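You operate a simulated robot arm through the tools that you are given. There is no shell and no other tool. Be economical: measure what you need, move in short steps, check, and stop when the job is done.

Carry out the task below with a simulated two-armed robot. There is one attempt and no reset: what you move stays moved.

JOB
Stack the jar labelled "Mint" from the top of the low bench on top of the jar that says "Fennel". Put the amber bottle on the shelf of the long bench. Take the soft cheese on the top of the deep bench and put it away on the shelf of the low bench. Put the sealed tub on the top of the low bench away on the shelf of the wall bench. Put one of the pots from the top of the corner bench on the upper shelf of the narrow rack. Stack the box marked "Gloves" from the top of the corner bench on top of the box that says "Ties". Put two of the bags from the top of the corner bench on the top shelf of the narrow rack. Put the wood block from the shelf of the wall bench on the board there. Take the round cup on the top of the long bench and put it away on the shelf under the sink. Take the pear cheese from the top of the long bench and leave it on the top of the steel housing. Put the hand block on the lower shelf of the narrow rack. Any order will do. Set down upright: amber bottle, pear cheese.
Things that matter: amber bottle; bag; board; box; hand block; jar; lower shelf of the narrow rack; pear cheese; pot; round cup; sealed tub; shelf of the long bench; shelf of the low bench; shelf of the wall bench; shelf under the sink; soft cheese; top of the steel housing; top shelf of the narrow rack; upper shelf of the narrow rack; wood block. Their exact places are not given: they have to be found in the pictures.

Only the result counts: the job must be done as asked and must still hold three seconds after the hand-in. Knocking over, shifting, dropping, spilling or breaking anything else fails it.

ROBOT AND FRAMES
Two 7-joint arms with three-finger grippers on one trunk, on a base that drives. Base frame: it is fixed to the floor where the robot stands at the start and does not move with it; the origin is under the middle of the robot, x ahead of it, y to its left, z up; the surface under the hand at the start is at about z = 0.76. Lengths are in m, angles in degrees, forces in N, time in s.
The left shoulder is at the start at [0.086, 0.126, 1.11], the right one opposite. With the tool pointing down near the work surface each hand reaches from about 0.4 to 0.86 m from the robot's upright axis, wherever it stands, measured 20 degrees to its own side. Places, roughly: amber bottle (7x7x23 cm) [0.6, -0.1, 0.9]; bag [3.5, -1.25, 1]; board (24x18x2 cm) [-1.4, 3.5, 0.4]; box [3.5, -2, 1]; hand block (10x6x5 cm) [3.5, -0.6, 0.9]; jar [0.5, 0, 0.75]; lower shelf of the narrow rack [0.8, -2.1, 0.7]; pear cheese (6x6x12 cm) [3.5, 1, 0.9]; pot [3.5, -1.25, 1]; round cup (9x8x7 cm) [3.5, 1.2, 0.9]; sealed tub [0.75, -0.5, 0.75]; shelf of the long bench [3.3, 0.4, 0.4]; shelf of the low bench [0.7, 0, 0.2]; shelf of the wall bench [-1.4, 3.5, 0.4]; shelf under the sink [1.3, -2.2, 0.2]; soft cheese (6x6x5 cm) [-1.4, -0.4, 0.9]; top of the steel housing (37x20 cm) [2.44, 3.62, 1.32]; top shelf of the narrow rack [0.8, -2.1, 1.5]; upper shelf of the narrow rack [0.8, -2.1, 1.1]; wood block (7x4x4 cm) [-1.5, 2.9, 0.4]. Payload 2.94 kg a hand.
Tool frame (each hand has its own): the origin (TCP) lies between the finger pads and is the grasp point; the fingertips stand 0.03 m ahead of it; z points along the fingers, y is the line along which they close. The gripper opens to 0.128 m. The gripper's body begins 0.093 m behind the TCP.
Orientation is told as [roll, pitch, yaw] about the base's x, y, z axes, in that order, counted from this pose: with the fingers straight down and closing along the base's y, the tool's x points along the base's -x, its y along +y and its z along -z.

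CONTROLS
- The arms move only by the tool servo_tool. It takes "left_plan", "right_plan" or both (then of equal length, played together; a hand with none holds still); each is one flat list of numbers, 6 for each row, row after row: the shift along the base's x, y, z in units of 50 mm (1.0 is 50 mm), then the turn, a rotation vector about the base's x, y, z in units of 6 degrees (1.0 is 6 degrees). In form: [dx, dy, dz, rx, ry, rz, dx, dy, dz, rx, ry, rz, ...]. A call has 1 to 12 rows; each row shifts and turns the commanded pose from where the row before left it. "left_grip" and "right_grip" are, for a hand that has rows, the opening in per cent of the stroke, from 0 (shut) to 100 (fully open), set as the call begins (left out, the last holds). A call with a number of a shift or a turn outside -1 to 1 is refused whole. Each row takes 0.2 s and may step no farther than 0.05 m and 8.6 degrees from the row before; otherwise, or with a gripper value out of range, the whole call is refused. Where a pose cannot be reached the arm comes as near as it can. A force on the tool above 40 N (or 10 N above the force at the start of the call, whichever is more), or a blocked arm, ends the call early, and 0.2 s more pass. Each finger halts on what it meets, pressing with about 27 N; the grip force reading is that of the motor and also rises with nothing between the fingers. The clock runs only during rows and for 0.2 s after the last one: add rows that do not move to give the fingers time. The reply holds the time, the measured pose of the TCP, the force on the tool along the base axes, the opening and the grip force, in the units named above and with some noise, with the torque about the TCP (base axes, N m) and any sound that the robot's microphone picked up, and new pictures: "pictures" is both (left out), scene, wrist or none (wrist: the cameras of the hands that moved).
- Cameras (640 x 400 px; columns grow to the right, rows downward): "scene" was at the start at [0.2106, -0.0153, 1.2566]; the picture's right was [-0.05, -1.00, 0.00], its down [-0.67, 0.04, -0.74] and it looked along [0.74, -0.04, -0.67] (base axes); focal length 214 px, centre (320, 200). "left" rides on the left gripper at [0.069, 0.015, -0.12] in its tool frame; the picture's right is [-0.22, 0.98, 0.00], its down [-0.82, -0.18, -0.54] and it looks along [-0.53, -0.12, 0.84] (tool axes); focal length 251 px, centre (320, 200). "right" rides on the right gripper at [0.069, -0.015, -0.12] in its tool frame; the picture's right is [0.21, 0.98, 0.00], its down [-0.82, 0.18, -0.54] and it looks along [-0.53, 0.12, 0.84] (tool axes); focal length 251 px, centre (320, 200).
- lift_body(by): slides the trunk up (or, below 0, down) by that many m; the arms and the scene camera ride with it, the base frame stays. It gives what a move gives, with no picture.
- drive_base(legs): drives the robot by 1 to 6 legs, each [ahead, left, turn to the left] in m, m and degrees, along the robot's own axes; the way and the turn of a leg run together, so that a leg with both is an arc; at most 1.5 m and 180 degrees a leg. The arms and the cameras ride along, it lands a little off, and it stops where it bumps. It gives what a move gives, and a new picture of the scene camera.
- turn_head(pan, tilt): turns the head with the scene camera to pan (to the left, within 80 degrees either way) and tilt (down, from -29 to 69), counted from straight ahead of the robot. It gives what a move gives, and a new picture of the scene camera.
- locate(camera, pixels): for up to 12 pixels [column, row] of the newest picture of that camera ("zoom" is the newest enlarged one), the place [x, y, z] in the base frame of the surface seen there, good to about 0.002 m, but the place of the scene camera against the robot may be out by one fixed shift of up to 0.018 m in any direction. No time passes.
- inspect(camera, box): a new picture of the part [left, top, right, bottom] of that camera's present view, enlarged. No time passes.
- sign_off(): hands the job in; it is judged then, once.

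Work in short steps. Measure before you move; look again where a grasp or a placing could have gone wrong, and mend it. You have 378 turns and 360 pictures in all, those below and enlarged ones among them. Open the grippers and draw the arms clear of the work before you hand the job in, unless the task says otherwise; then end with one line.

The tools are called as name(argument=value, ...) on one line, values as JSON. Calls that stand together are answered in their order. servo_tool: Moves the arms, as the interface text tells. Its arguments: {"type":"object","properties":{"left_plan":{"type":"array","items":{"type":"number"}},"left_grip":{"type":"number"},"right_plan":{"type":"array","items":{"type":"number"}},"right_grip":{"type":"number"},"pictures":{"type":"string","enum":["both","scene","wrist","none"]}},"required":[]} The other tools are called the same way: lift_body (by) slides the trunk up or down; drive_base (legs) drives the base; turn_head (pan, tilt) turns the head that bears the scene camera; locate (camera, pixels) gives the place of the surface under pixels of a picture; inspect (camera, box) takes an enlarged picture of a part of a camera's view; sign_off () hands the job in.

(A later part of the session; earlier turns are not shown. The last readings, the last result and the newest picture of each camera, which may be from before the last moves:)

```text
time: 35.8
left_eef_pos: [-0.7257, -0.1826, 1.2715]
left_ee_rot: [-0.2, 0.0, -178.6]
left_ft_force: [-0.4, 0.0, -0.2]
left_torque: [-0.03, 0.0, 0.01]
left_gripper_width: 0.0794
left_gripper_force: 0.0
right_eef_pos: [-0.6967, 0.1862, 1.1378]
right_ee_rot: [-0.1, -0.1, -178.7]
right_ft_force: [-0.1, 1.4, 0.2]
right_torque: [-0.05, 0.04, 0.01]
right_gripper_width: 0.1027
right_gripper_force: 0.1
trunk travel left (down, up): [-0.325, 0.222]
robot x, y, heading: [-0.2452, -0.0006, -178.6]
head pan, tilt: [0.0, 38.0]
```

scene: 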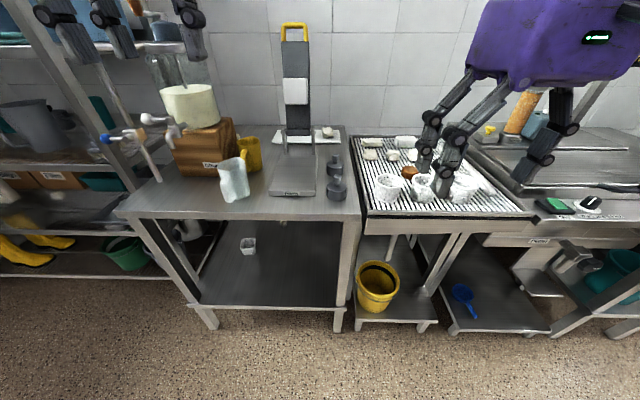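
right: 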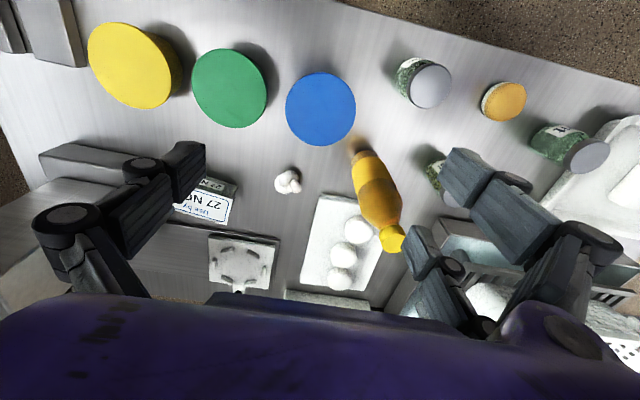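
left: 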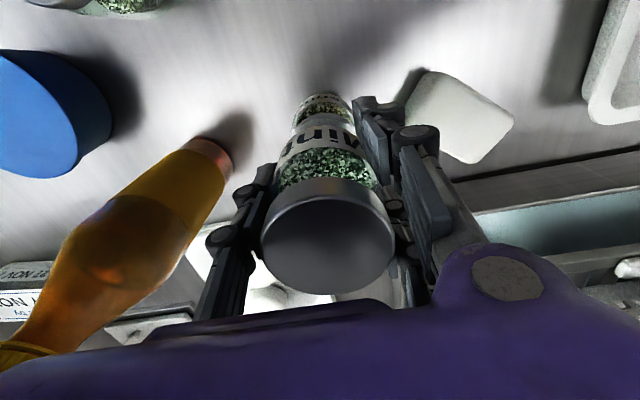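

Pull the left hand back, then drive up to the deep bench.

locate(camera="scene", pixels=[[190, 92], [165, 60], [185, 110], [150, 180], [145, 118], [232, 160]])

servo_tool(left_plan=[1, 0, 0.2, 0, 0, 0, 1, 0, 0.2, 0, 0, 0, 0.6, 0, 0.2, 0, 0, 0, 0, 0, 0, 0, 0, 0], pictures="none")

drive_base(legs=[[0.33, 0.2, -1.3]])

```text
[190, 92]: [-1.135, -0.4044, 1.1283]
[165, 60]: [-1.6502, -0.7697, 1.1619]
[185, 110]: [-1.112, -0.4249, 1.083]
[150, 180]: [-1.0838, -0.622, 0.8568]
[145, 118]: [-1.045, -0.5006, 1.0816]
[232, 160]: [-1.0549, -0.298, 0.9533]
```

```text
refused: row 1 steps farther than a row can; nothing moved
```

```text
time: 38.2
left_eef_pos: [-1.0631, -0.3699, 1.2688]
left_ee_rot: [0.0, -0.1, 179.4]
left_ft_force: [-0.5, 0.0, 0.2]
left_torque: [0.03, -0.02, 0.01]
left_gripper_width: 0.0794
left_gripper_force: 0.0
right_eef_pos: [-1.0226, -0.0013, 1.1368]
right_ee_rot: [0.0, 0.0, 179.4]
right_ft_force: [0.5, 0.4, 0.5]
right_torque: [-0.03, 0.01, -0.01]
right_gripper_width: 0.1023
right_gripper_force: 0.1
trunk travel left (down, up): [-0.325, 0.222]
robot x, y, heading: [-0.5788, -0.1985, 179.5]
head pan, tilt: [0.0, 38.0]
```

scene: 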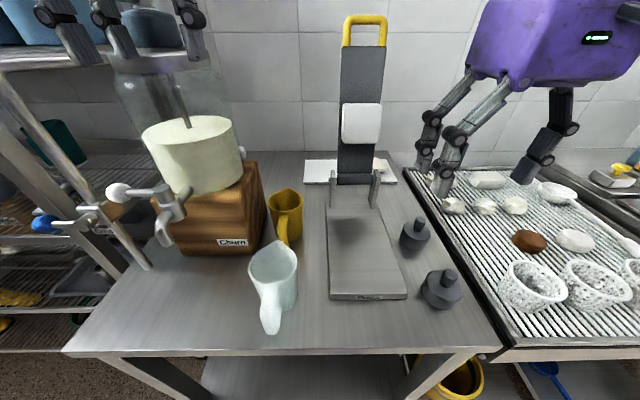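

Check the press column extents and the cheese from here to choose the approach side.

locate(camera="scene", pixels=[[382, 60], [372, 150], [374, 180], [335, 180], [342, 60], [380, 163], [390, 180], [365, 22], [398, 185], [440, 270], [415, 222], [350, 345]])

inspect(camera="scene", box=[300, 120, 460, 220])

```text
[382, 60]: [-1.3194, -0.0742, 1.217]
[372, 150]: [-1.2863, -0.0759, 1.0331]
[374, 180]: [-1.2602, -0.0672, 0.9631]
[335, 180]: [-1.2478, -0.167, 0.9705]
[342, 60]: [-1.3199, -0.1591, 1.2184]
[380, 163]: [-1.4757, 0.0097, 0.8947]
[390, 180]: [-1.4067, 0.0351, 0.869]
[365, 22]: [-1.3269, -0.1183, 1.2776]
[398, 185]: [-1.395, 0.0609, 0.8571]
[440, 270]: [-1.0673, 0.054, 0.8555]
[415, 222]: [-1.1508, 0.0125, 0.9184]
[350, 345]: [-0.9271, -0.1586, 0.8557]
```

```text
4.00 times, centred on (380, 170) of scene
```

zoom: 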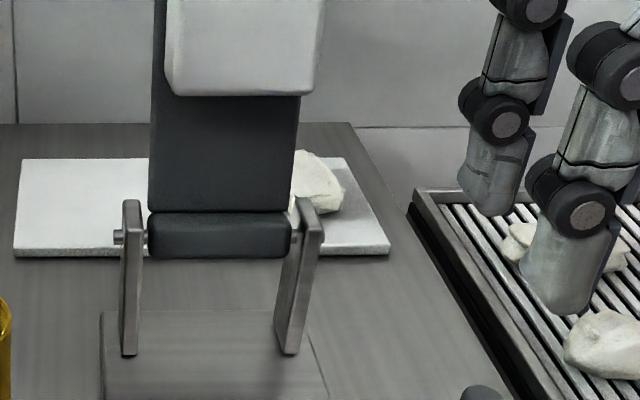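

Approach from the right (+y) side: shift the base to the right by 0.3 m and slightly forward.

drive_base(legs=[[0.03, -0.3, 0.5]])

```text
time: 41.4
left_eef_pos: [-1.0891, -0.0773, 1.2701]
left_ee_rot: [-0.1, -0.1, 179.9]
left_ft_force: [-0.2, 0.2, -0.4]
left_torque: [-0.03, 0.0, 0.01]
left_gripper_width: 0.0793
left_gripper_force: 0.1
right_eef_pos: [-1.052, 0.293, 1.1366]
right_ee_rot: [0.0, 0.0, 179.8]
right_ft_force: [-0.9, -0.1, -0.8]
right_torque: [0.01, -0.01, 0.0]
right_gripper_width: 0.1025
right_gripper_force: 0.1
trunk travel left (down, up): [-0.325, 0.222]
robot x, y, heading: [-0.6026, 0.0955, 180.0]
head pan, tilt: [0.0, 38.0]
```

scene: 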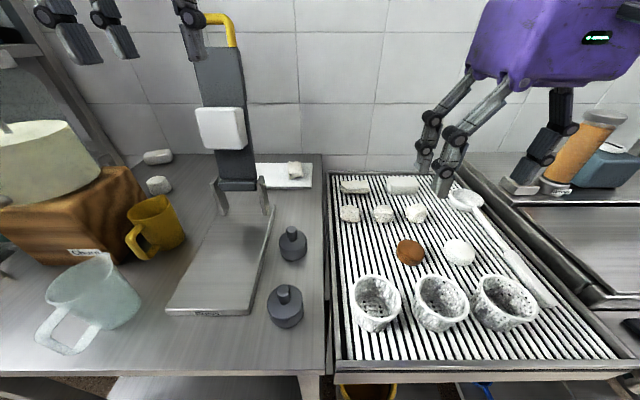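

There are also white pieces behind the mug at (158,157) and (158,185). Inspect all candidates.

inspect(camera="scene", box=[110, 130, 230, 210])

inspect(camera="scene", box=[240, 140, 340, 205])

locate(camera="scene", pixels=[[158, 155], [145, 160], [172, 157], [158, 184], [148, 184], [170, 184], [295, 166], [295, 176], [289, 170], [302, 170]])

```text
5.00 times, centred on (170, 170) of scene
```

zoom: 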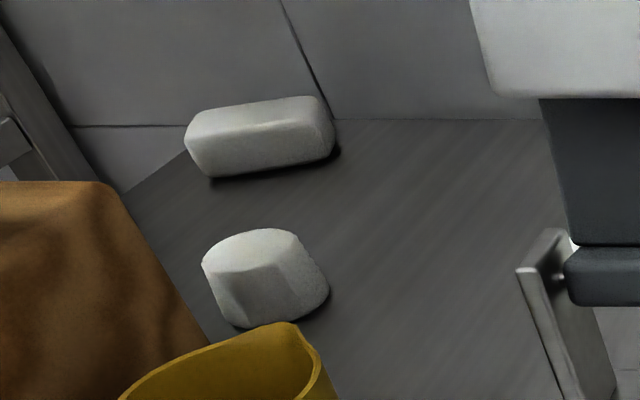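

```text
6.15 times, centred on (290, 172) of scene
```

zoom: 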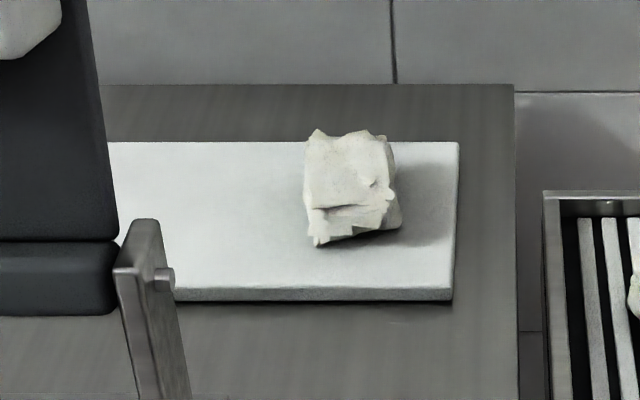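

```text
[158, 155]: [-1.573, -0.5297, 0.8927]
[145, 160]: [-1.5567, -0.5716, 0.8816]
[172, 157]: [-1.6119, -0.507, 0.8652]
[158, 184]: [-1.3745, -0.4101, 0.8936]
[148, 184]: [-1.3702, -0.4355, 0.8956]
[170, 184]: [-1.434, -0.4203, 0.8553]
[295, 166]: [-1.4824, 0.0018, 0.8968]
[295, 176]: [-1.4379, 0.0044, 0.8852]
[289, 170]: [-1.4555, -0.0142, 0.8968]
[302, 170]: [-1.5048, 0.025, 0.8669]
```

The piece at (158,184) ≈[-1.39,-0.42] sits exactly at the stated soft-cheese place, so that is the target; the crumbly one on the slab is a different thing. Measure mug and churn extents.

locate(camera="scene", pixels=[[150, 202], [178, 200], [128, 212], [140, 198], [110, 170], [145, 195], [80, 140], [60, 122], [155, 220], [135, 240], [15, 125]])

drive_base(legs=[[0.02, 0.1, 0]])

```text
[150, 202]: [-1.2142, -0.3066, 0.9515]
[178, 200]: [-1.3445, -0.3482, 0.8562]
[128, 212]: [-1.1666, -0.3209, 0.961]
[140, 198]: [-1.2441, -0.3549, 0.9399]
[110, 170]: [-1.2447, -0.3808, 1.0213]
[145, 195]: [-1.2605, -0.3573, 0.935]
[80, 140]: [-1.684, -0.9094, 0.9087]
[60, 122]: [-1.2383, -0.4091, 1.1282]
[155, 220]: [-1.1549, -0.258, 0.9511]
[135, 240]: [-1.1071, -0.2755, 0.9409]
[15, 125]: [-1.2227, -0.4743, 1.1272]
```

```text
time: 42.9
left_eef_pos: [-1.1108, -0.1704, 1.269]
left_ee_rot: [0.1, 0.0, 179.8]
left_ft_force: [-1.2, 0.3, -0.7]
left_torque: [0.03, -0.01, 0.03]
left_gripper_width: 0.0793
left_gripper_force: 0.1
right_eef_pos: [-1.0719, 0.1972, 1.1367]
right_ee_rot: [0.0, 0.0, 179.7]
right_ft_force: [0.1, 0.0, 0.8]
right_torque: [-0.01, 0.0, 0.0]
right_gripper_width: 0.1024
right_gripper_force: 0.1
trunk travel left (down, up): [-0.325, 0.222]
robot x, y, heading: [-0.6206, -0.003, 179.7]
head pan, tilt: [0.0, 38.0]
```

scene: 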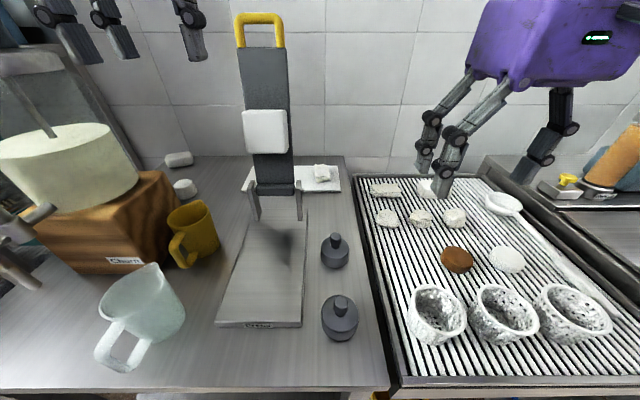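

locate(camera="scene", pixels=[[50, 132], [35, 115], [20, 98], [8, 82], [183, 188], [178, 160], [190, 183]])

lift_body(by=0.1)

servo_tool(left_plan=[-0.6, 0, 0, 0, 0, 0, -0.6, 0, 0, 0, 0, 0, -0.6, -0.5, 0, 0, 0, 0, -0.6, -0.5, 0, 0, 0, 0, -0.6, -0.7, 0, 0, 0, 0, -0.4, -0.7, 0, 0, 0, 0], left_grip=75, pictures="both")

```text
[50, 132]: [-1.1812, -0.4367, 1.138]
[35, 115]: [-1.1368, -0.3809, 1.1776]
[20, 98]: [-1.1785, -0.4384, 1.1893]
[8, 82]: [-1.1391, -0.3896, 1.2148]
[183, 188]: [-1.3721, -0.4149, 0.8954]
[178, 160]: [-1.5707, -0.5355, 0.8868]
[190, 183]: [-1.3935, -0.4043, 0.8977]
```

```text
time: 44.3
left_eef_pos: [-1.1114, -0.1704, 1.3689]
left_ee_rot: [0.1, 0.0, 179.7]
left_ft_force: [-1.5, -1.2, -0.3]
left_torque: [0.0, 0.04, 0.0]
left_gripper_width: 0.0794
left_gripper_force: 0.0
right_eef_pos: [-1.0721, 0.1982, 1.2367]
right_ee_rot: [-0.1, 0.1, 179.7]
right_ft_force: [-0.2, 0.1, 0.0]
right_torque: [-0.04, -0.02, -0.01]
right_gripper_width: 0.1023
right_gripper_force: 0.0
trunk travel left (down, up): [-0.425, 0.122]
robot x, y, heading: [-0.6234, 0.0005, 179.9]
head pan, tilt: [0.0, 38.0]
```

```text
time: 45.7
left_eef_pos: [-1.2819, -0.2925, 1.3696]
left_ee_rot: [0.0, 0.1, 179.7]
left_ft_force: [-0.7, -0.3, -0.1]
left_torque: [0.02, -0.03, 0.01]
left_gripper_width: 0.0959
left_gripper_force: 0.1
right_eef_pos: [-1.0719, 0.1975, 1.237]
right_ee_rot: [0.0, 0.0, 179.7]
right_ft_force: [0.2, 0.2, -0.5]
right_torque: [-0.02, -0.02, -0.03]
right_gripper_width: 0.1024
right_gripper_force: 0.1
trunk travel left (down, up): [-0.425, 0.122]
robot x, y, heading: [-0.6253, -0.0017, 179.5]
head pan, tilt: [0.0, 38.0]
```

scene: 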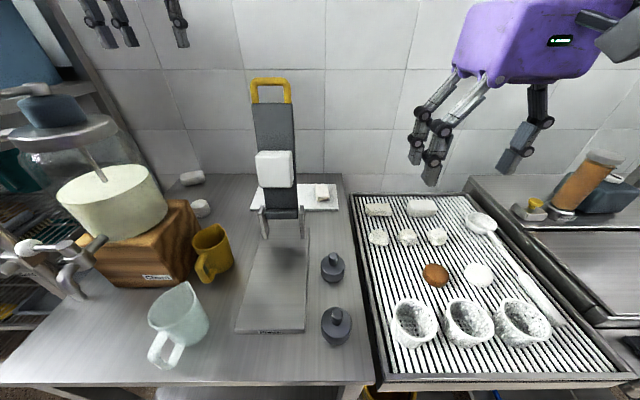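
left: 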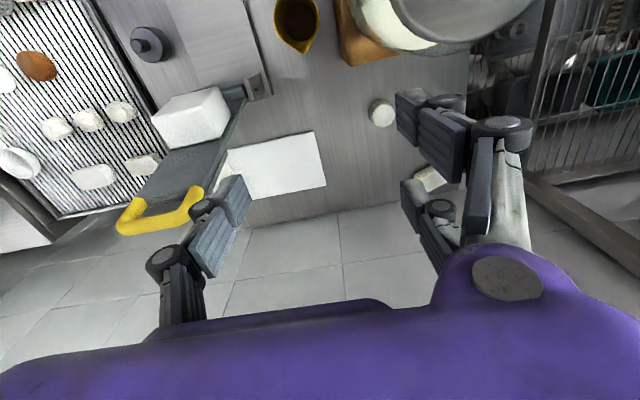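

The churn carries a glass jar with a lid; measure it and the cheese in the wrist view.

locate(camera="scene", pixels=[[60, 130], [110, 130], [20, 130], [65, 143], [50, 108], [48, 90], [20, 95], [205, 208]])

locate(camera="left", pixels=[[380, 110], [371, 110], [393, 113], [383, 102], [384, 122], [400, 10], [420, 35], [350, 30], [325, 135], [300, 40]])

inspect(camera="left", box=[320, 0, 520, 140])

```text
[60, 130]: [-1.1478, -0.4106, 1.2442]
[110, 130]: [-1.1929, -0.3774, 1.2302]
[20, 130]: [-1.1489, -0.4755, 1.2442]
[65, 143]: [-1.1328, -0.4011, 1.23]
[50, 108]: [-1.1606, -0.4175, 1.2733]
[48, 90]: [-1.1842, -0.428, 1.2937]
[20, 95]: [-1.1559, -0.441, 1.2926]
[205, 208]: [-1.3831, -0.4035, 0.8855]
```

```text
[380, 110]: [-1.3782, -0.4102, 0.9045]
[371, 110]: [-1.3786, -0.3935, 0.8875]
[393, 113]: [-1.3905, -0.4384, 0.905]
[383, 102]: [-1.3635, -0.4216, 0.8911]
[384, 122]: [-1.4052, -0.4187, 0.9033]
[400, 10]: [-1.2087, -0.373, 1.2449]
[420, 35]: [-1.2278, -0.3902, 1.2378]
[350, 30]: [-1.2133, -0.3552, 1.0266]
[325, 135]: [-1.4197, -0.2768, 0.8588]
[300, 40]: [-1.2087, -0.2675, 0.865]
```

```text
2.86 times, centred on (420, 70) of left
```

zoom: 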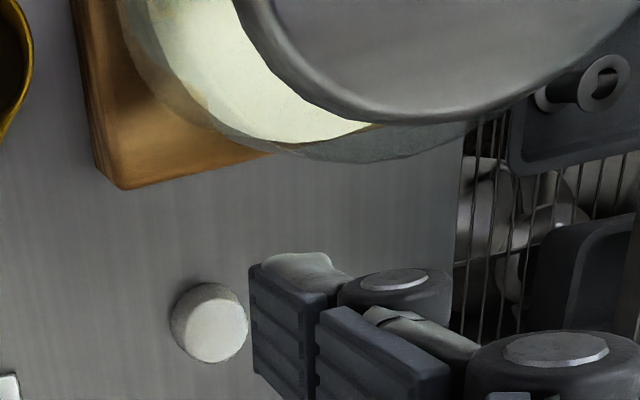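

The target is a small round cheese, top z 0.905, centre ≈[-1.385,-0.417], hemmed in by the churn (lid z 1.245) and press column. I'll stand at y≈-0.14 and come in with the left hand leaned from the +y side through the corridor. First reposition.

servo_tool(left_plan=[0.4, 0.5, 0.2, 0, 0, 0, 0.4, 0.5, 0.2, 0, 0, 0, 0.4, 0.5, 0, 0, 0, 0, 0.4, 0.5, 0, 0, 0, 0, 0, 0, 0, 0, 0, 0], pictures="none")

drive_base(legs=[[-0.055, 0.14, 0.5]])

servo_tool(left_plan=[0, 0, 0, 0, 0, -1, 0, 0, 0, 0, 0, -1, 0, 0, 0, 0, 0, -1, 0, 0, 0, 0, 0, -1, 0, 0, 0, 0, 0, -1, 0, 0, 0, 0, 0, -1, 0, 0, 0, 0, 0, -1, 0, 0, 0, 0, 0, -1, 0, 0, 0, 0, 0, -1, 0, 0, 0, 0, 0, -1], pictures="scene")

```text
time: 46.9
left_eef_pos: [-1.2008, -0.1908, 1.3874]
left_ee_rot: [0.0, 0.0, 179.7]
left_ft_force: [-0.8, 0.7, -0.3]
left_torque: [0.0, -0.02, 0.03]
left_gripper_width: 0.0958
left_gripper_force: 0.0
right_eef_pos: [-1.0718, 0.1978, 1.2378]
right_ee_rot: [-0.1, 0.1, 179.7]
right_ft_force: [-0.4, -0.5, 0.7]
right_torque: [0.0, -0.03, 0.01]
right_gripper_width: 0.1025
right_gripper_force: 0.0
trunk travel left (down, up): [-0.425, 0.122]
robot x, y, heading: [-0.6276, 0.0008, 179.4]
head pan, tilt: [0.0, 38.0]
```

```text
time: 48.8
left_eef_pos: [-1.1438, -0.3362, 1.3889]
left_ee_rot: [0.0, -0.1, -179.5]
left_ft_force: [0.2, 0.8, 0.4]
left_torque: [0.02, -0.03, 0.0]
left_gripper_width: 0.0962
left_gripper_force: 0.0
right_eef_pos: [-1.0179, 0.0528, 1.2378]
right_ee_rot: [-0.1, 0.0, -179.7]
right_ft_force: [-0.3, -0.3, -0.1]
right_torque: [-0.01, 0.05, -0.02]
right_gripper_width: 0.1027
right_gripper_force: 0.1
trunk travel left (down, up): [-0.425, 0.122]
robot x, y, heading: [-0.5747, -0.1379, -179.7]
head pan, tilt: [0.0, 38.0]
```

scene: 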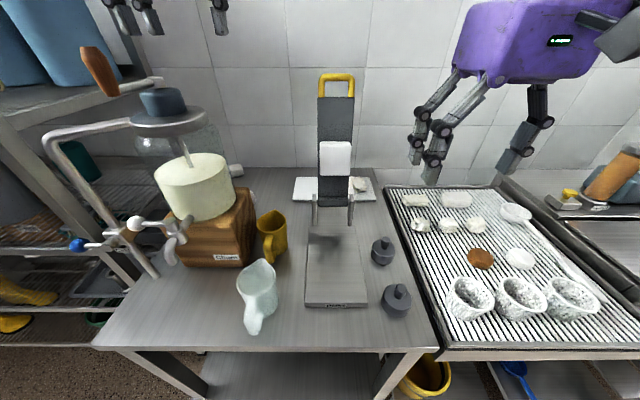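

```text
time: 51.0
left_eef_pos: [-1.059, -0.2675, 1.3217]
left_ee_rot: [0.0, -0.1, 120.4]
left_ft_force: [0.1, -0.5, -0.3]
left_torque: [0.0, 0.02, -0.03]
left_gripper_width: 0.096
left_gripper_force: 0.1
left hand out of reach, approached as far as the arm can: row 6, 7, 8, 9, 10
right_eef_pos: [-1.0178, 0.0538, 1.2368]
right_ee_rot: [0.1, 0.0, -179.6]
right_ft_force: [0.9, 0.5, 0.1]
right_torque: [0.01, 0.01, -0.01]
right_gripper_width: 0.1023
right_gripper_force: 0.1
trunk travel left (down, up): [-0.425, 0.122]
robot x, y, heading: [-0.5728, -0.1384, -179.9]
head pan, tilt: [0.0, 38.0]
```

scene: 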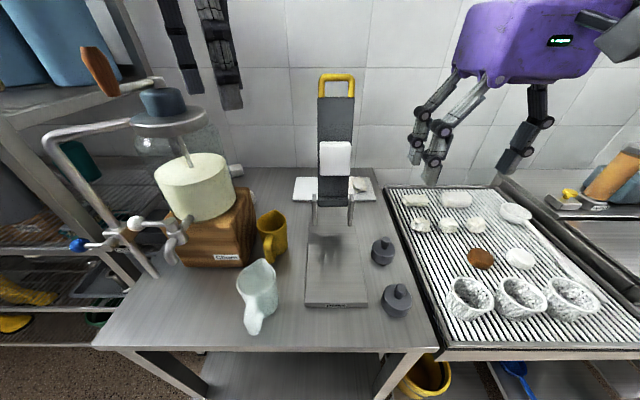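

Yaw −60° reached with position drift. Lower the hand in the open corridor area and see where it settles.

servo_tool(left_plan=[0, 0.2, -0.5, 0, 0, 0, 0, 0.2, -0.5, 0, 0, 0, 0, 0.2, -0.5, 0, 0, 0, 0, 0, 0, 0, 0, 0], pictures="none")

```text
time: 52.0
left_eef_pos: [-1.0603, -0.239, 1.2477]
left_ee_rot: [-0.1, -0.1, 120.4]
left_ft_force: [-0.2, 0.6, -0.4]
left_torque: [-0.02, -0.01, 0.02]
left_gripper_width: 0.0961
left_gripper_force: 0.0
right_eef_pos: [-1.0184, 0.0537, 1.2385]
right_ee_rot: [0.0, -0.2, -179.7]
right_ft_force: [0.3, 0.7, -0.1]
right_torque: [-0.02, -0.01, 0.04]
right_gripper_width: 0.1024
right_gripper_force: 0.0
trunk travel left (down, up): [-0.425, 0.122]
robot x, y, heading: [-0.5734, -0.1407, -179.8]
head pan, tilt: [0.0, 38.0]
```

servo_tool(left_plan=[0, 0, -0.3, 0, 0, -1, 0, 0, -0.3, 0, 0, -1, 0, 0, -0.3, 0, 0, -1, 0, 0, 0, 0, 0, -1, 0, 0, 0, 0, 0, -1, 0, 0, 0, 0, 0, 0], pictures="none")

```text
time: 53.4
left_eef_pos: [-0.9843, -0.1935, 1.1873]
left_ee_rot: [0.0, -0.1, 90.6]
left_ft_force: [-0.5, -0.3, 0.2]
left_torque: [0.0, 0.0, 0.01]
left_gripper_width: 0.0964
left_gripper_force: 0.1
left hand out of reach, approached as far as the arm can: row 2, 3, 4, 5
right_eef_pos: [-1.0185, 0.0543, 1.2386]
right_ee_rot: [0.0, 0.0, -179.8]
right_ft_force: [-0.5, 0.1, -0.9]
right_torque: [0.01, -0.02, 0.02]
right_gripper_width: 0.1023
right_gripper_force: 0.1
trunk travel left (down, up): [-0.425, 0.122]
robot x, y, heading: [-0.5699, -0.1403, -179.7]
head pan, tilt: [0.0, 38.0]
```

Left-hand yaw is too limited here. Better: stand rotated 45° at y≈0.14 so the right arm reaches straight along the free corridor between column and churn.

drive_base(legs=[[0, -0.28, 0], [0, 0, 45]])

turn_head(pan=0, tilt=50)

```text
time: 58.6
left_eef_pos: [-0.818, -0.1898, 1.1888]
left_ee_rot: [0.0, 0.1, 137.2]
left_ft_force: [-0.6, 0.3, -0.1]
left_torque: [-0.01, 0.04, 0.02]
left_gripper_width: 0.096
left_gripper_force: 0.1
right_eef_pos: [-1.0209, -0.044, 1.2383]
right_ee_rot: [0.1, 0.0, -133.0]
right_ft_force: [-0.1, -0.7, 0.2]
right_torque: [0.0, -0.03, 0.05]
right_gripper_width: 0.1026
right_gripper_force: 0.0
trunk travel left (down, up): [-0.425, 0.122]
robot x, y, heading: [-0.5767, 0.1463, -133.2]
head pan, tilt: [0.0, 38.0]
```

scene: 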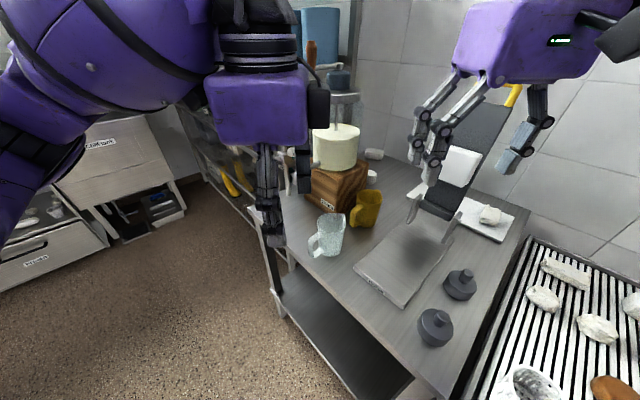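

```text
time: 59.3
left_eef_pos: [-0.8179, -0.1895, 1.1894]
left_ee_rot: [0.1, 0.0, 137.2]
left_ft_force: [-0.7, -0.4, 0.2]
left_torque: [-0.01, -0.01, 0.02]
left_gripper_width: 0.0958
left_gripper_force: 0.0
right_eef_pos: [-1.0213, -0.045, 1.2376]
right_ee_rot: [0.0, 0.0, -133.1]
right_ft_force: [0.2, 0.2, -0.5]
right_torque: [0.0, 0.02, -0.01]
right_gripper_width: 0.1021
right_gripper_force: 0.1
trunk travel left (down, up): [-0.425, 0.122]
robot x, y, heading: [-0.569, 0.149, -133.1]
head pan, tilt: [0.0, 50.0]
```

scene: 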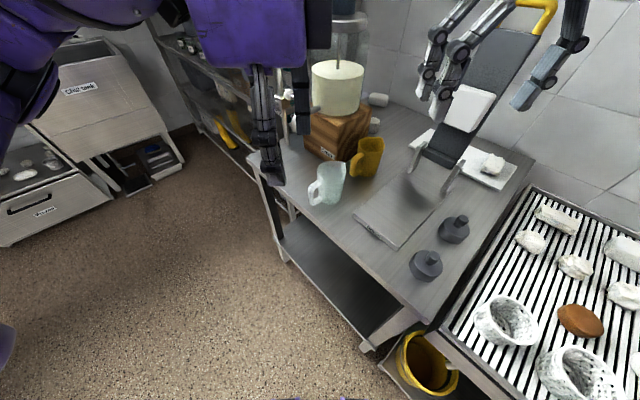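

Room to advance a bit; move closer and lean the right hand forward 20°.

drive_base(legs=[[0.045, -0.048, 0]])

servo_tool(right_plan=[-0.5, -0.45, 0, 0.684, -0.73, 0, -0.5, -0.45, 0, 0.684, -0.73, 0, -0.5, -0.45, 0, 0.684, -0.73, 0, 0, 0, 0, 0, 0, 0], right_grip=75, pictures="wrist")

```text
time: 60.4
left_eef_pos: [-0.8818, -0.1906, 1.1889]
left_ee_rot: [0.1, 0.0, 137.2]
left_ft_force: [-1.1, -0.6, -0.5]
left_torque: [0.02, -0.04, -0.01]
left_gripper_width: 0.096
left_gripper_force: 0.0
right_eef_pos: [-1.0851, -0.0461, 1.2381]
right_ee_rot: [0.0, -0.1, -133.1]
right_ft_force: [0.1, -0.2, -0.2]
right_torque: [0.0, -0.05, 0.0]
right_gripper_width: 0.1022
right_gripper_force: 0.1
trunk travel left (down, up): [-0.425, 0.122]
robot x, y, heading: [-0.6381, 0.1448, -133.3]
head pan, tilt: [0.0, 50.0]
```

scene: 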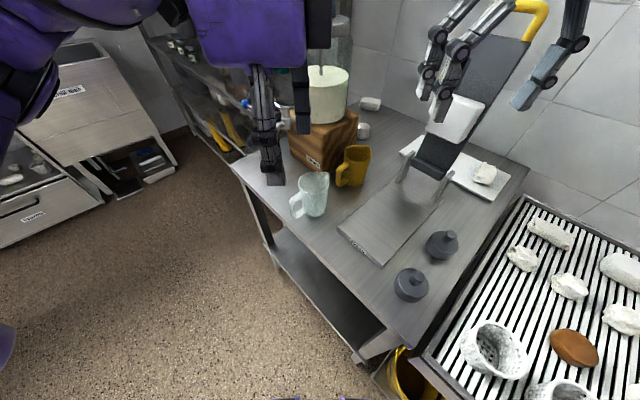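

```text
time: 61.4
left_eef_pos: [-0.8818, -0.1906, 1.1891]
left_ee_rot: [0.1, 0.0, 137.3]
left_ft_force: [0.0, 0.3, 0.3]
left_torque: [-0.01, -0.01, 0.02]
left_gripper_width: 0.0959
left_gripper_force: 0.2
right_eef_pos: [-1.1591, -0.1126, 1.2378]
right_ee_rot: [1.3, 17.9, -132.9]
right_ft_force: [-0.5, 0.2, 0.4]
right_torque: [0.01, -0.03, -0.03]
right_gripper_width: 0.0961
right_gripper_force: 0.0
trunk travel left (down, up): [-0.425, 0.122]
robot x, y, heading: [-0.6397, 0.1474, -133.1]
head pan, tilt: [0.0, 50.0]
```

right: 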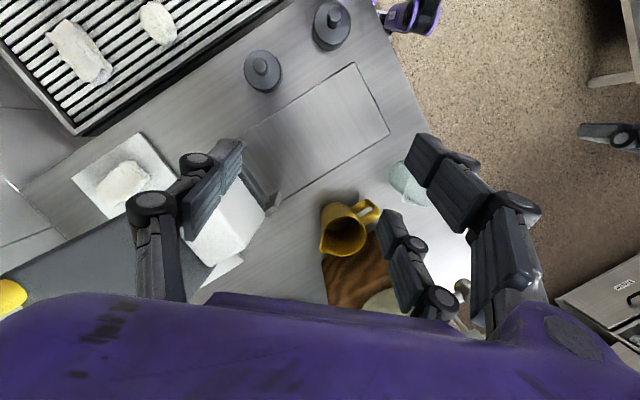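

The lean went the wrong way; reverse it (to 18° forward) while moving onto the corridor line.

servo_tool(right_plan=[0, -0.3, 0.1, -0.684, 0.73, 0, 0, -0.3, 0.1, -0.684, 0.73, 0, 0, -0.3, 0.1, -0.684, 0.73, 0, 0, -0.3, 0.1, -0.684, 0.73, 0, 0, -0.3, 0.1, -0.684, 0.73, 0, 0, -0.22, 0.1, -0.684, 0.73, 0, 0, 0, 0, 0, 0, 0], pictures="both")

```text
time: 63.0
left_eef_pos: [-0.8823, -0.191, 1.1894]
left_ee_rot: [0.1, 0.0, 137.2]
left_ft_force: [0.0, 0.2, -0.7]
left_torque: [0.04, 0.01, 0.0]
left_gripper_width: 0.0961
left_gripper_force: 0.0
right_eef_pos: [-1.1614, -0.1993, 1.2672]
right_ee_rot: [-1.2, -18.2, -132.9]
right_ft_force: [-0.1, -0.9, -1.1]
right_torque: [0.0, -0.03, 0.02]
right_gripper_width: 0.0961
right_gripper_force: 0.1
trunk travel left (down, up): [-0.425, 0.122]
robot x, y, heading: [-0.6395, 0.1459, -133.3]
head pan, tilt: [0.0, 50.0]
```

scene: 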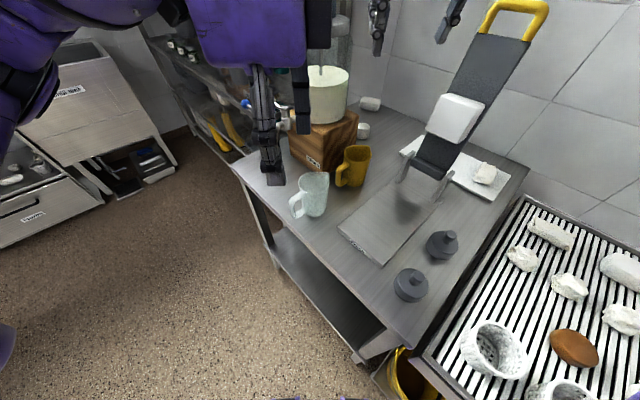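
right: 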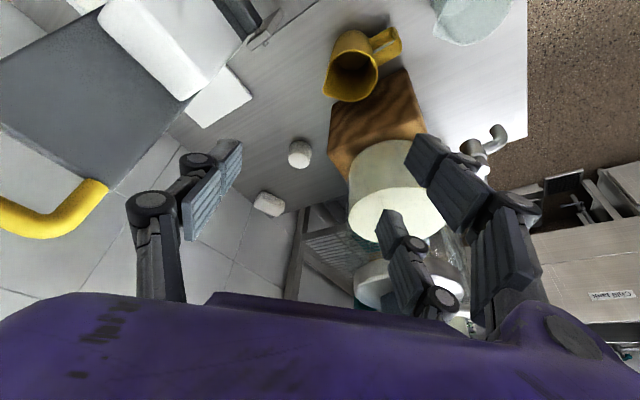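

locate(camera="right", pixels=[[300, 148], [290, 150], [311, 152], [300, 141], [299, 164], [380, 240], [410, 270], [240, 125], [265, 25], [265, 203]])

servo_tool(right_plan=[-0.5, -0.48, -0.2, -0.684, 0.73, 0, -0.5, -0.48, -0.2, 0, 0, 0, -0.5, -0.48, -0.2, 0, 0, 0, -0.5, -0.48, -0.2, 0, 0, 0, -0.5, -0.48, -0.2, 0, 0, 0, 0, 0, 0, 0, 0, 0], pictures="both")

```text
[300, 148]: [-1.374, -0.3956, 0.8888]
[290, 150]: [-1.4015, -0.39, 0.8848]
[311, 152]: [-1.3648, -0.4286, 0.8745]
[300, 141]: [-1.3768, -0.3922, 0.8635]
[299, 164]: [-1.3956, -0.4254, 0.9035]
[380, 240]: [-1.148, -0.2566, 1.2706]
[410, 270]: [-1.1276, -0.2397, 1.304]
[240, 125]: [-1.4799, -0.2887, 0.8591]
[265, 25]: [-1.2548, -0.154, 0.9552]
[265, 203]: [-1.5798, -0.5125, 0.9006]
```

```text
time: 64.4
left_eef_pos: [-0.882, -0.1903, 1.1886]
left_ee_rot: [0.1, 0.0, 137.2]
left_ft_force: [-0.3, 0.9, 0.4]
left_torque: [0.01, -0.01, -0.01]
left_gripper_width: 0.0961
left_gripper_force: 0.1
right_eef_pos: [-1.2864, -0.3204, 1.2165]
right_ee_rot: [-1.7, -24.0, -132.8]
right_ft_force: [0.9, -0.9, -0.3]
right_torque: [-0.02, -0.01, 0.01]
right_gripper_width: 0.0961
right_gripper_force: 0.1
trunk travel left (down, up): [-0.425, 0.122]
robot x, y, heading: [-0.6382, 0.1482, -133.4]
head pan, tilt: [0.0, 50.0]
```

scene: 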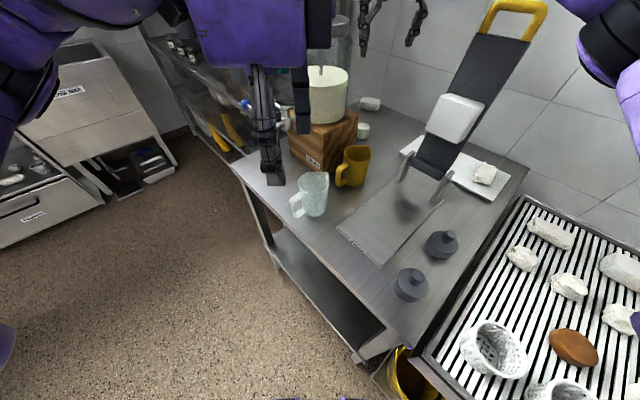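
right: 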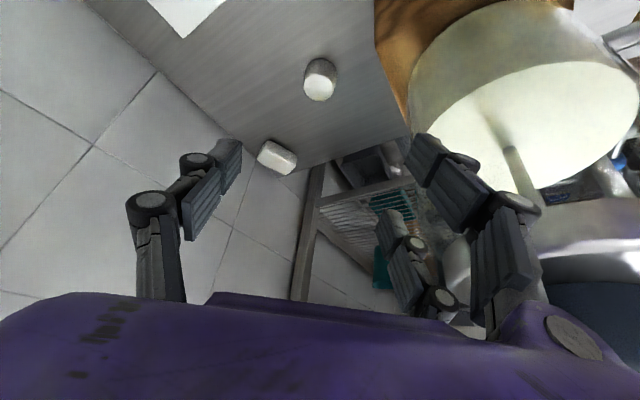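

locate(camera="right", pixels=[[320, 88], [304, 85], [335, 84], [320, 75], [320, 101], [310, 95], [330, 97]])

inspect(camera="right", box=[270, 40, 370, 110])

```text
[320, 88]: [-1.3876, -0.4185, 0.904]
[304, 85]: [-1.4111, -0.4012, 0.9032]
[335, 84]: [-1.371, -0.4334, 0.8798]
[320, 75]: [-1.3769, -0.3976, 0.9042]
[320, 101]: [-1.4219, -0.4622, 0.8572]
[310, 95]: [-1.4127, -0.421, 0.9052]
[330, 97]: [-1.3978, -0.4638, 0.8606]
```

```text
5.71 times, centred on (320, 75) of right
```

zoom: 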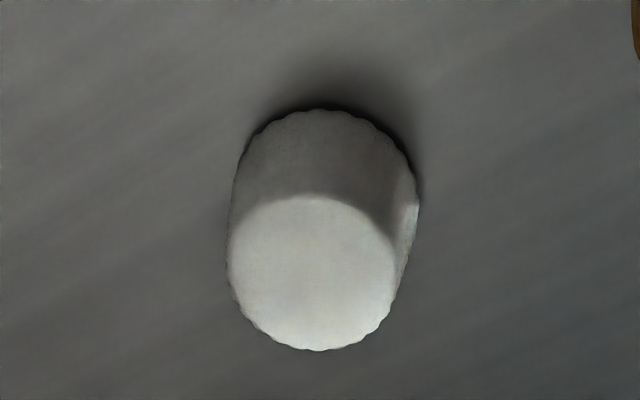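

Cheese top centre ≈[-1.389,-0.418]. Move above it and check.

servo_tool(right_plan=[-0.5, -0.47, -0.4, 0, 0, 0, -0.5, -0.47, -0.4, 0, 0, 0, -0.5, -0.47, -0.6, 0, 0, 0, -0.55, -0.54, -0.6, 0, 0, 0, 0, 0, -0.7, 0, 0, 0, 0, 0, -0.7, 0, 0, 0, 0, 0, 0, 0, 0, 0], pictures="both")

```text
time: 66.0
left_eef_pos: [-0.8824, -0.1904, 1.1888]
left_ee_rot: [0.2, 0.0, 137.3]
left_ft_force: [-0.5, -0.4, -0.4]
left_torque: [0.01, 0.0, 0.03]
left_gripper_width: 0.0958
left_gripper_force: 0.0
right_eef_pos: [-1.3618, -0.3807, 1.0569]
right_ee_rot: [-1.6, -24.1, -132.9]
right_ft_force: [0.5, 0.3, 1.3]
right_torque: [-0.02, 0.03, 0.05]
right_gripper_width: 0.096
right_gripper_force: 0.1
right hand out of reach, approached as far as the arm can: row 4
trunk travel left (down, up): [-0.425, 0.122]
robot x, y, heading: [-0.6375, 0.1449, -133.3]
head pan, tilt: [0.0, 50.0]
```

scene: 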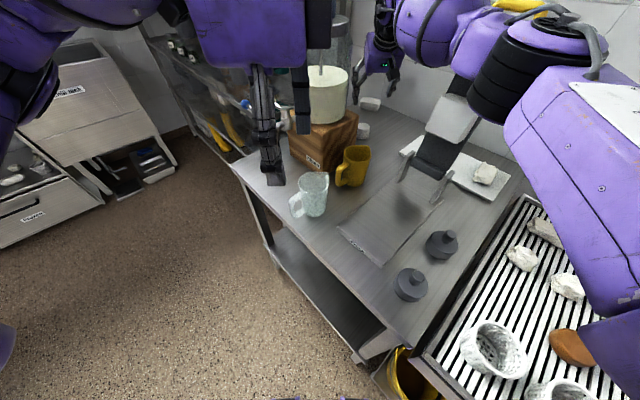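
right: 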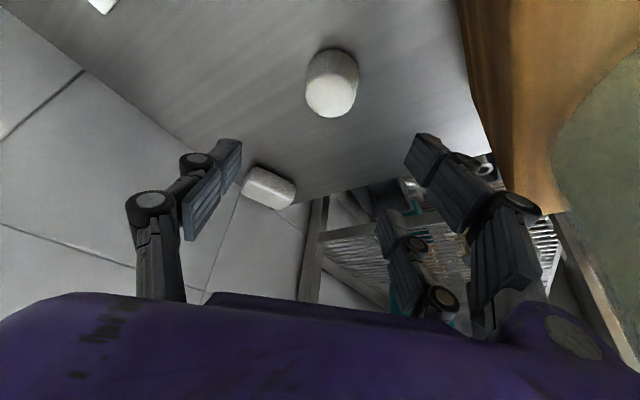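

Check how close the forearm is to the press column before descending.

inspect(camera="scene", box=[340, 0, 600, 160])

locate(camera="scene", pixels=[[440, 30], [480, 25], [395, 50], [465, 60], [500, 5], [480, 70], [520, 50], [380, 20], [455, 85]])

```text
2.46 times, centred on (470, 80) of scene
```

zoom: 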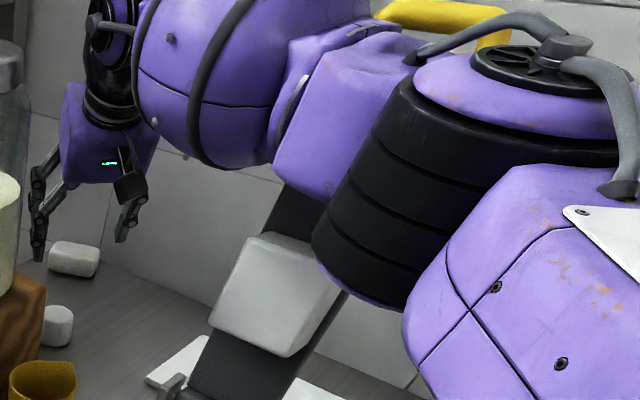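

```text
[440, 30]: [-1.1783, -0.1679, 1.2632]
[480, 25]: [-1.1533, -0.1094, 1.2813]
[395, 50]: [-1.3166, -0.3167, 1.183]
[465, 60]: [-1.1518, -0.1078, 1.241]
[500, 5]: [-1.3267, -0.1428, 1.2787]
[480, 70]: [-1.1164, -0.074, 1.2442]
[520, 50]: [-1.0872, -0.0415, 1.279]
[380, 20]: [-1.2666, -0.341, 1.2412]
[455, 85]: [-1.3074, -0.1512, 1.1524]
```

Forearm is near the column; I lower slightly/away from the jar and shift the base 4 cm in −y to centre the arm in the corridor.

servo_tool(right_plan=[-0.3, 0, -0.4, 0, 0, 0, -0.1, 0, -0.4, 0, 0, 0, 0, 0, 0, 0, 0, 0], pictures="none")

drive_base(legs=[[0.029, 0.027, 0]])

inspect(camera="scene", box=[340, 0, 600, 160])

```text
time: 66.8
left_eef_pos: [-0.8823, -0.1909, 1.1884]
left_ee_rot: [0.1, 0.0, 137.1]
left_ft_force: [0.0, -0.2, -0.3]
left_torque: [-0.02, 0.01, 0.02]
left_gripper_width: 0.0961
left_gripper_force: 0.0
right_eef_pos: [-1.3818, -0.3831, 1.0162]
right_ee_rot: [-1.8, -24.0, -132.6]
right_ft_force: [-0.1, 1.3, 0.9]
right_torque: [-0.02, -0.04, 0.01]
right_gripper_width: 0.0962
right_gripper_force: 0.1
trunk travel left (down, up): [-0.425, 0.122]
robot x, y, heading: [-0.6368, 0.1423, -133.0]
head pan, tilt: [0.0, 50.0]
```

```text
time: 67.7
left_eef_pos: [-0.8831, -0.2293, 1.1897]
left_ee_rot: [0.1, 0.0, 137.2]
left_ft_force: [0.4, 0.4, 0.2]
left_torque: [-0.01, -0.01, -0.01]
left_gripper_width: 0.096
left_gripper_force: 0.0
right_eef_pos: [-1.3839, -0.4191, 1.016]
right_ee_rot: [-1.7, -24.0, -132.8]
right_ft_force: [0.8, 0.1, -0.2]
right_torque: [0.04, -0.03, 0.01]
right_gripper_width: 0.096
right_gripper_force: 0.0
trunk travel left (down, up): [-0.425, 0.122]
robot x, y, heading: [-0.6364, 0.1106, -133.4]
head pan, tilt: [0.0, 50.0]
```

scene: 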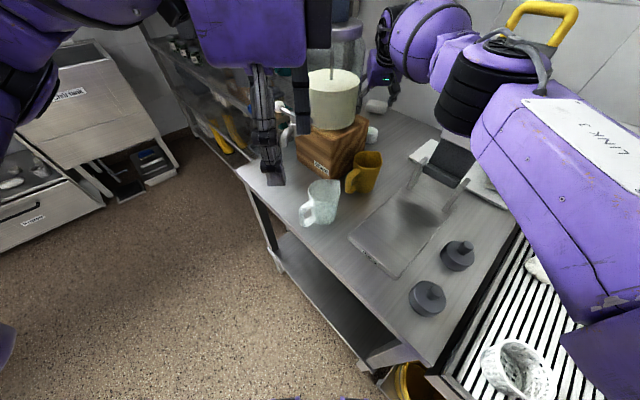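

```text
2.46 times, centred on (470, 80) of scene
```

zoom: 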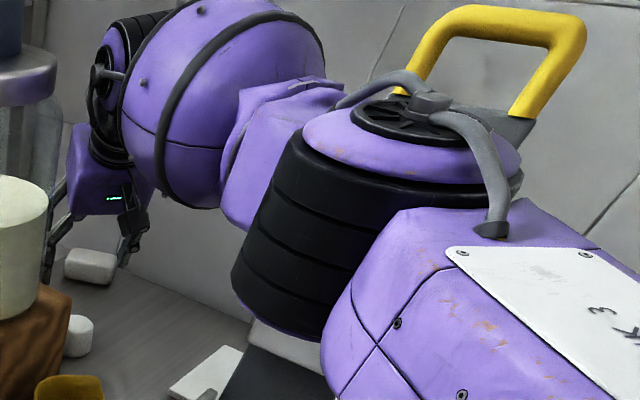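

TCP is now over the cheese; lower partway and check with the wrist camera.

servo_tool(right_plan=[-0.05, 0, -0.5, 0, 0, 0, -0.05, 0, -0.5, 0, 0, 0, 0, 0, 0, 0, 0, 0], pictures="both")

```text
time: 68.5
left_eef_pos: [-0.8819, -0.2288, 1.1894]
left_ee_rot: [0.1, -0.1, 137.2]
left_ft_force: [0.7, -0.2, -0.6]
left_torque: [-0.02, -0.03, 0.0]
left_gripper_width: 0.096
left_gripper_force: 0.1
right_eef_pos: [-1.3879, -0.4192, 0.9661]
right_ee_rot: [-1.6, -24.2, -132.9]
right_ft_force: [0.4, -0.1, 0.4]
right_torque: [-0.01, 0.01, -0.01]
right_gripper_width: 0.096
right_gripper_force: 0.1
trunk travel left (down, up): [-0.425, 0.122]
robot x, y, heading: [-0.6366, 0.1102, -133.3]
head pan, tilt: [0.0, 50.0]
```

scene: 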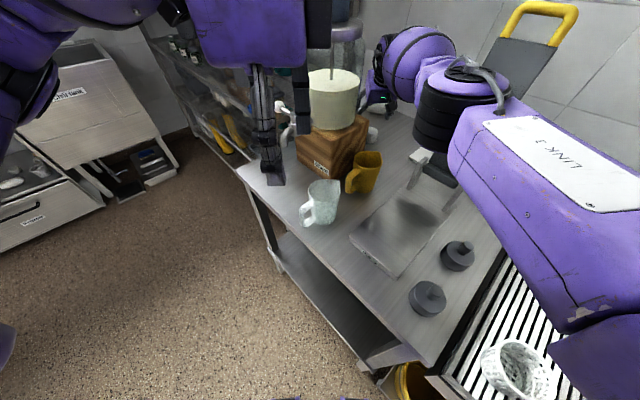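
right: 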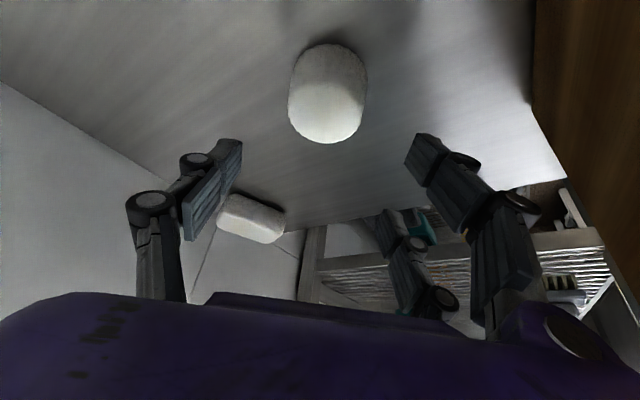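

Aligned. Descend to z≈0.897 and close gently in steps.

servo_tool(right_plan=[0, 0, -0.5, 0, 0, 0, 0, 0, -0.5, 0, 0, 0, 0, 0, -0.36, 0, 0, 0, 0, 0, 0, 0, 0, 0], pictures="none")

servo_tool(right_plan=[0, 0, 0, 0, 0, 0, 0, 0, 0, 0, 0, 0, 0, 0, 0, 0, 0, 0], right_grip=41, pictures="wrist")

```text
time: 69.5
left_eef_pos: [-0.8818, -0.2293, 1.1882]
left_ee_rot: [-0.1, 0.0, 137.2]
left_ft_force: [0.1, -0.1, 0.2]
left_torque: [-0.01, -0.02, 0.03]
left_gripper_width: 0.0962
left_gripper_force: 0.0
right_eef_pos: [-1.3811, -0.4142, 0.8978]
right_ee_rot: [-1.7, -24.0, -132.8]
right_ft_force: [0.1, -0.5, 0.3]
right_torque: [0.03, 0.01, 0.0]
right_gripper_width: 0.096
right_gripper_force: 0.0
right hand out of reach, approached as far as the arm can: row 1, 3
trunk travel left (down, up): [-0.425, 0.122]
robot x, y, heading: [-0.6373, 0.1076, -133.3]
head pan, tilt: [0.0, 50.0]
```

```text
time: 70.3
left_eef_pos: [-0.8802, -0.229, 1.1896]
left_ee_rot: [0.3, -0.1, 137.2]
left_ft_force: [0.4, 0.2, 0.9]
left_torque: [-0.01, 0.02, -0.01]
left_gripper_width: 0.0959
left_gripper_force: 0.1
right_eef_pos: [-1.379, -0.4159, 0.9022]
right_ee_rot: [-1.6, -24.4, -132.6]
right_ft_force: [4.1, -8.2, 19.8]
right_torque: [-0.49, -0.96, -0.22]
right_gripper_width: 0.0601
right_gripper_force: 5.3
trunk travel left (down, up): [-0.425, 0.122]
robot x, y, heading: [-0.6351, 0.1053, -133.1]
head pan, tilt: [0.0, 50.0]
```

right: 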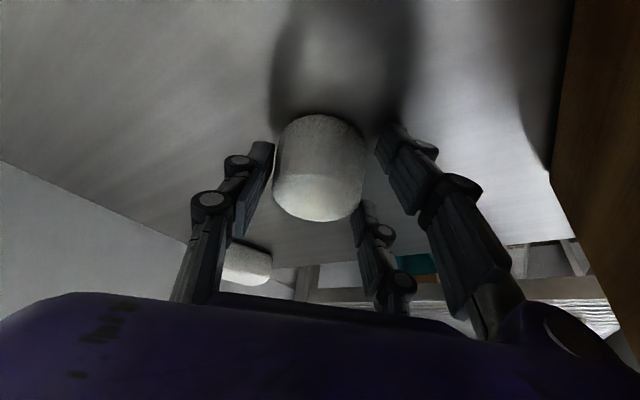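

Fingertips press the bench (19.8 N up). Raise 6 mm, then close a bit more.

servo_tool(right_plan=[0, 0, 0.1, 0, 0, 0, 0, 0, 0, 0, 0, 0], right_grip=41, pictures="none")

servo_tool(right_plan=[0, 0, 0, 0, 0, 0, 0, 0, 0, 0, 0, 0], right_grip=38, pictures="wrist")

```text
time: 70.9
left_eef_pos: [-0.8825, -0.2281, 1.1905]
left_ee_rot: [0.2, -0.1, 137.0]
left_ft_force: [-0.6, 0.0, 0.0]
left_torque: [0.01, 0.01, 0.02]
left_gripper_width: 0.0961
left_gripper_force: 0.1
right_eef_pos: [-1.3821, -0.4127, 0.902]
right_ee_rot: [-1.9, -23.9, -132.8]
right_ft_force: [3.0, -0.8, 6.0]
right_torque: [-0.14, -0.41, -0.02]
right_gripper_width: 0.0556
right_gripper_force: 1.9
trunk travel left (down, up): [-0.425, 0.122]
robot x, y, heading: [-0.6371, 0.1085, -133.1]
head pan, tilt: [0.0, 50.0]
```

```text
time: 71.5
left_eef_pos: [-0.8815, -0.2278, 1.1883]
left_ee_rot: [0.1, 0.0, 137.2]
left_ft_force: [0.6, 0.8, -0.2]
left_torque: [-0.02, 0.0, 0.02]
left_gripper_width: 0.0959
left_gripper_force: 0.1
right_eef_pos: [-1.3819, -0.4119, 0.9036]
right_ee_rot: [-1.9, -23.9, -132.8]
right_ft_force: [1.7, 0.9, 3.4]
right_torque: [0.06, -0.06, 0.02]
right_gripper_width: 0.0508
right_gripper_force: 27.1
trunk travel left (down, up): [-0.425, 0.122]
robot x, y, heading: [-0.6367, 0.1079, -133.2]
head pan, tilt: [0.0, 50.0]
```

right: 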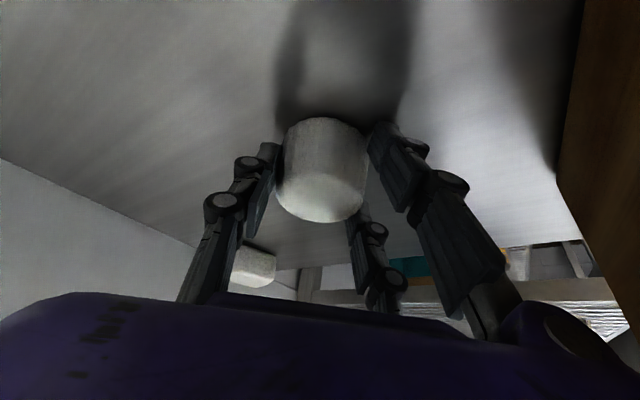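

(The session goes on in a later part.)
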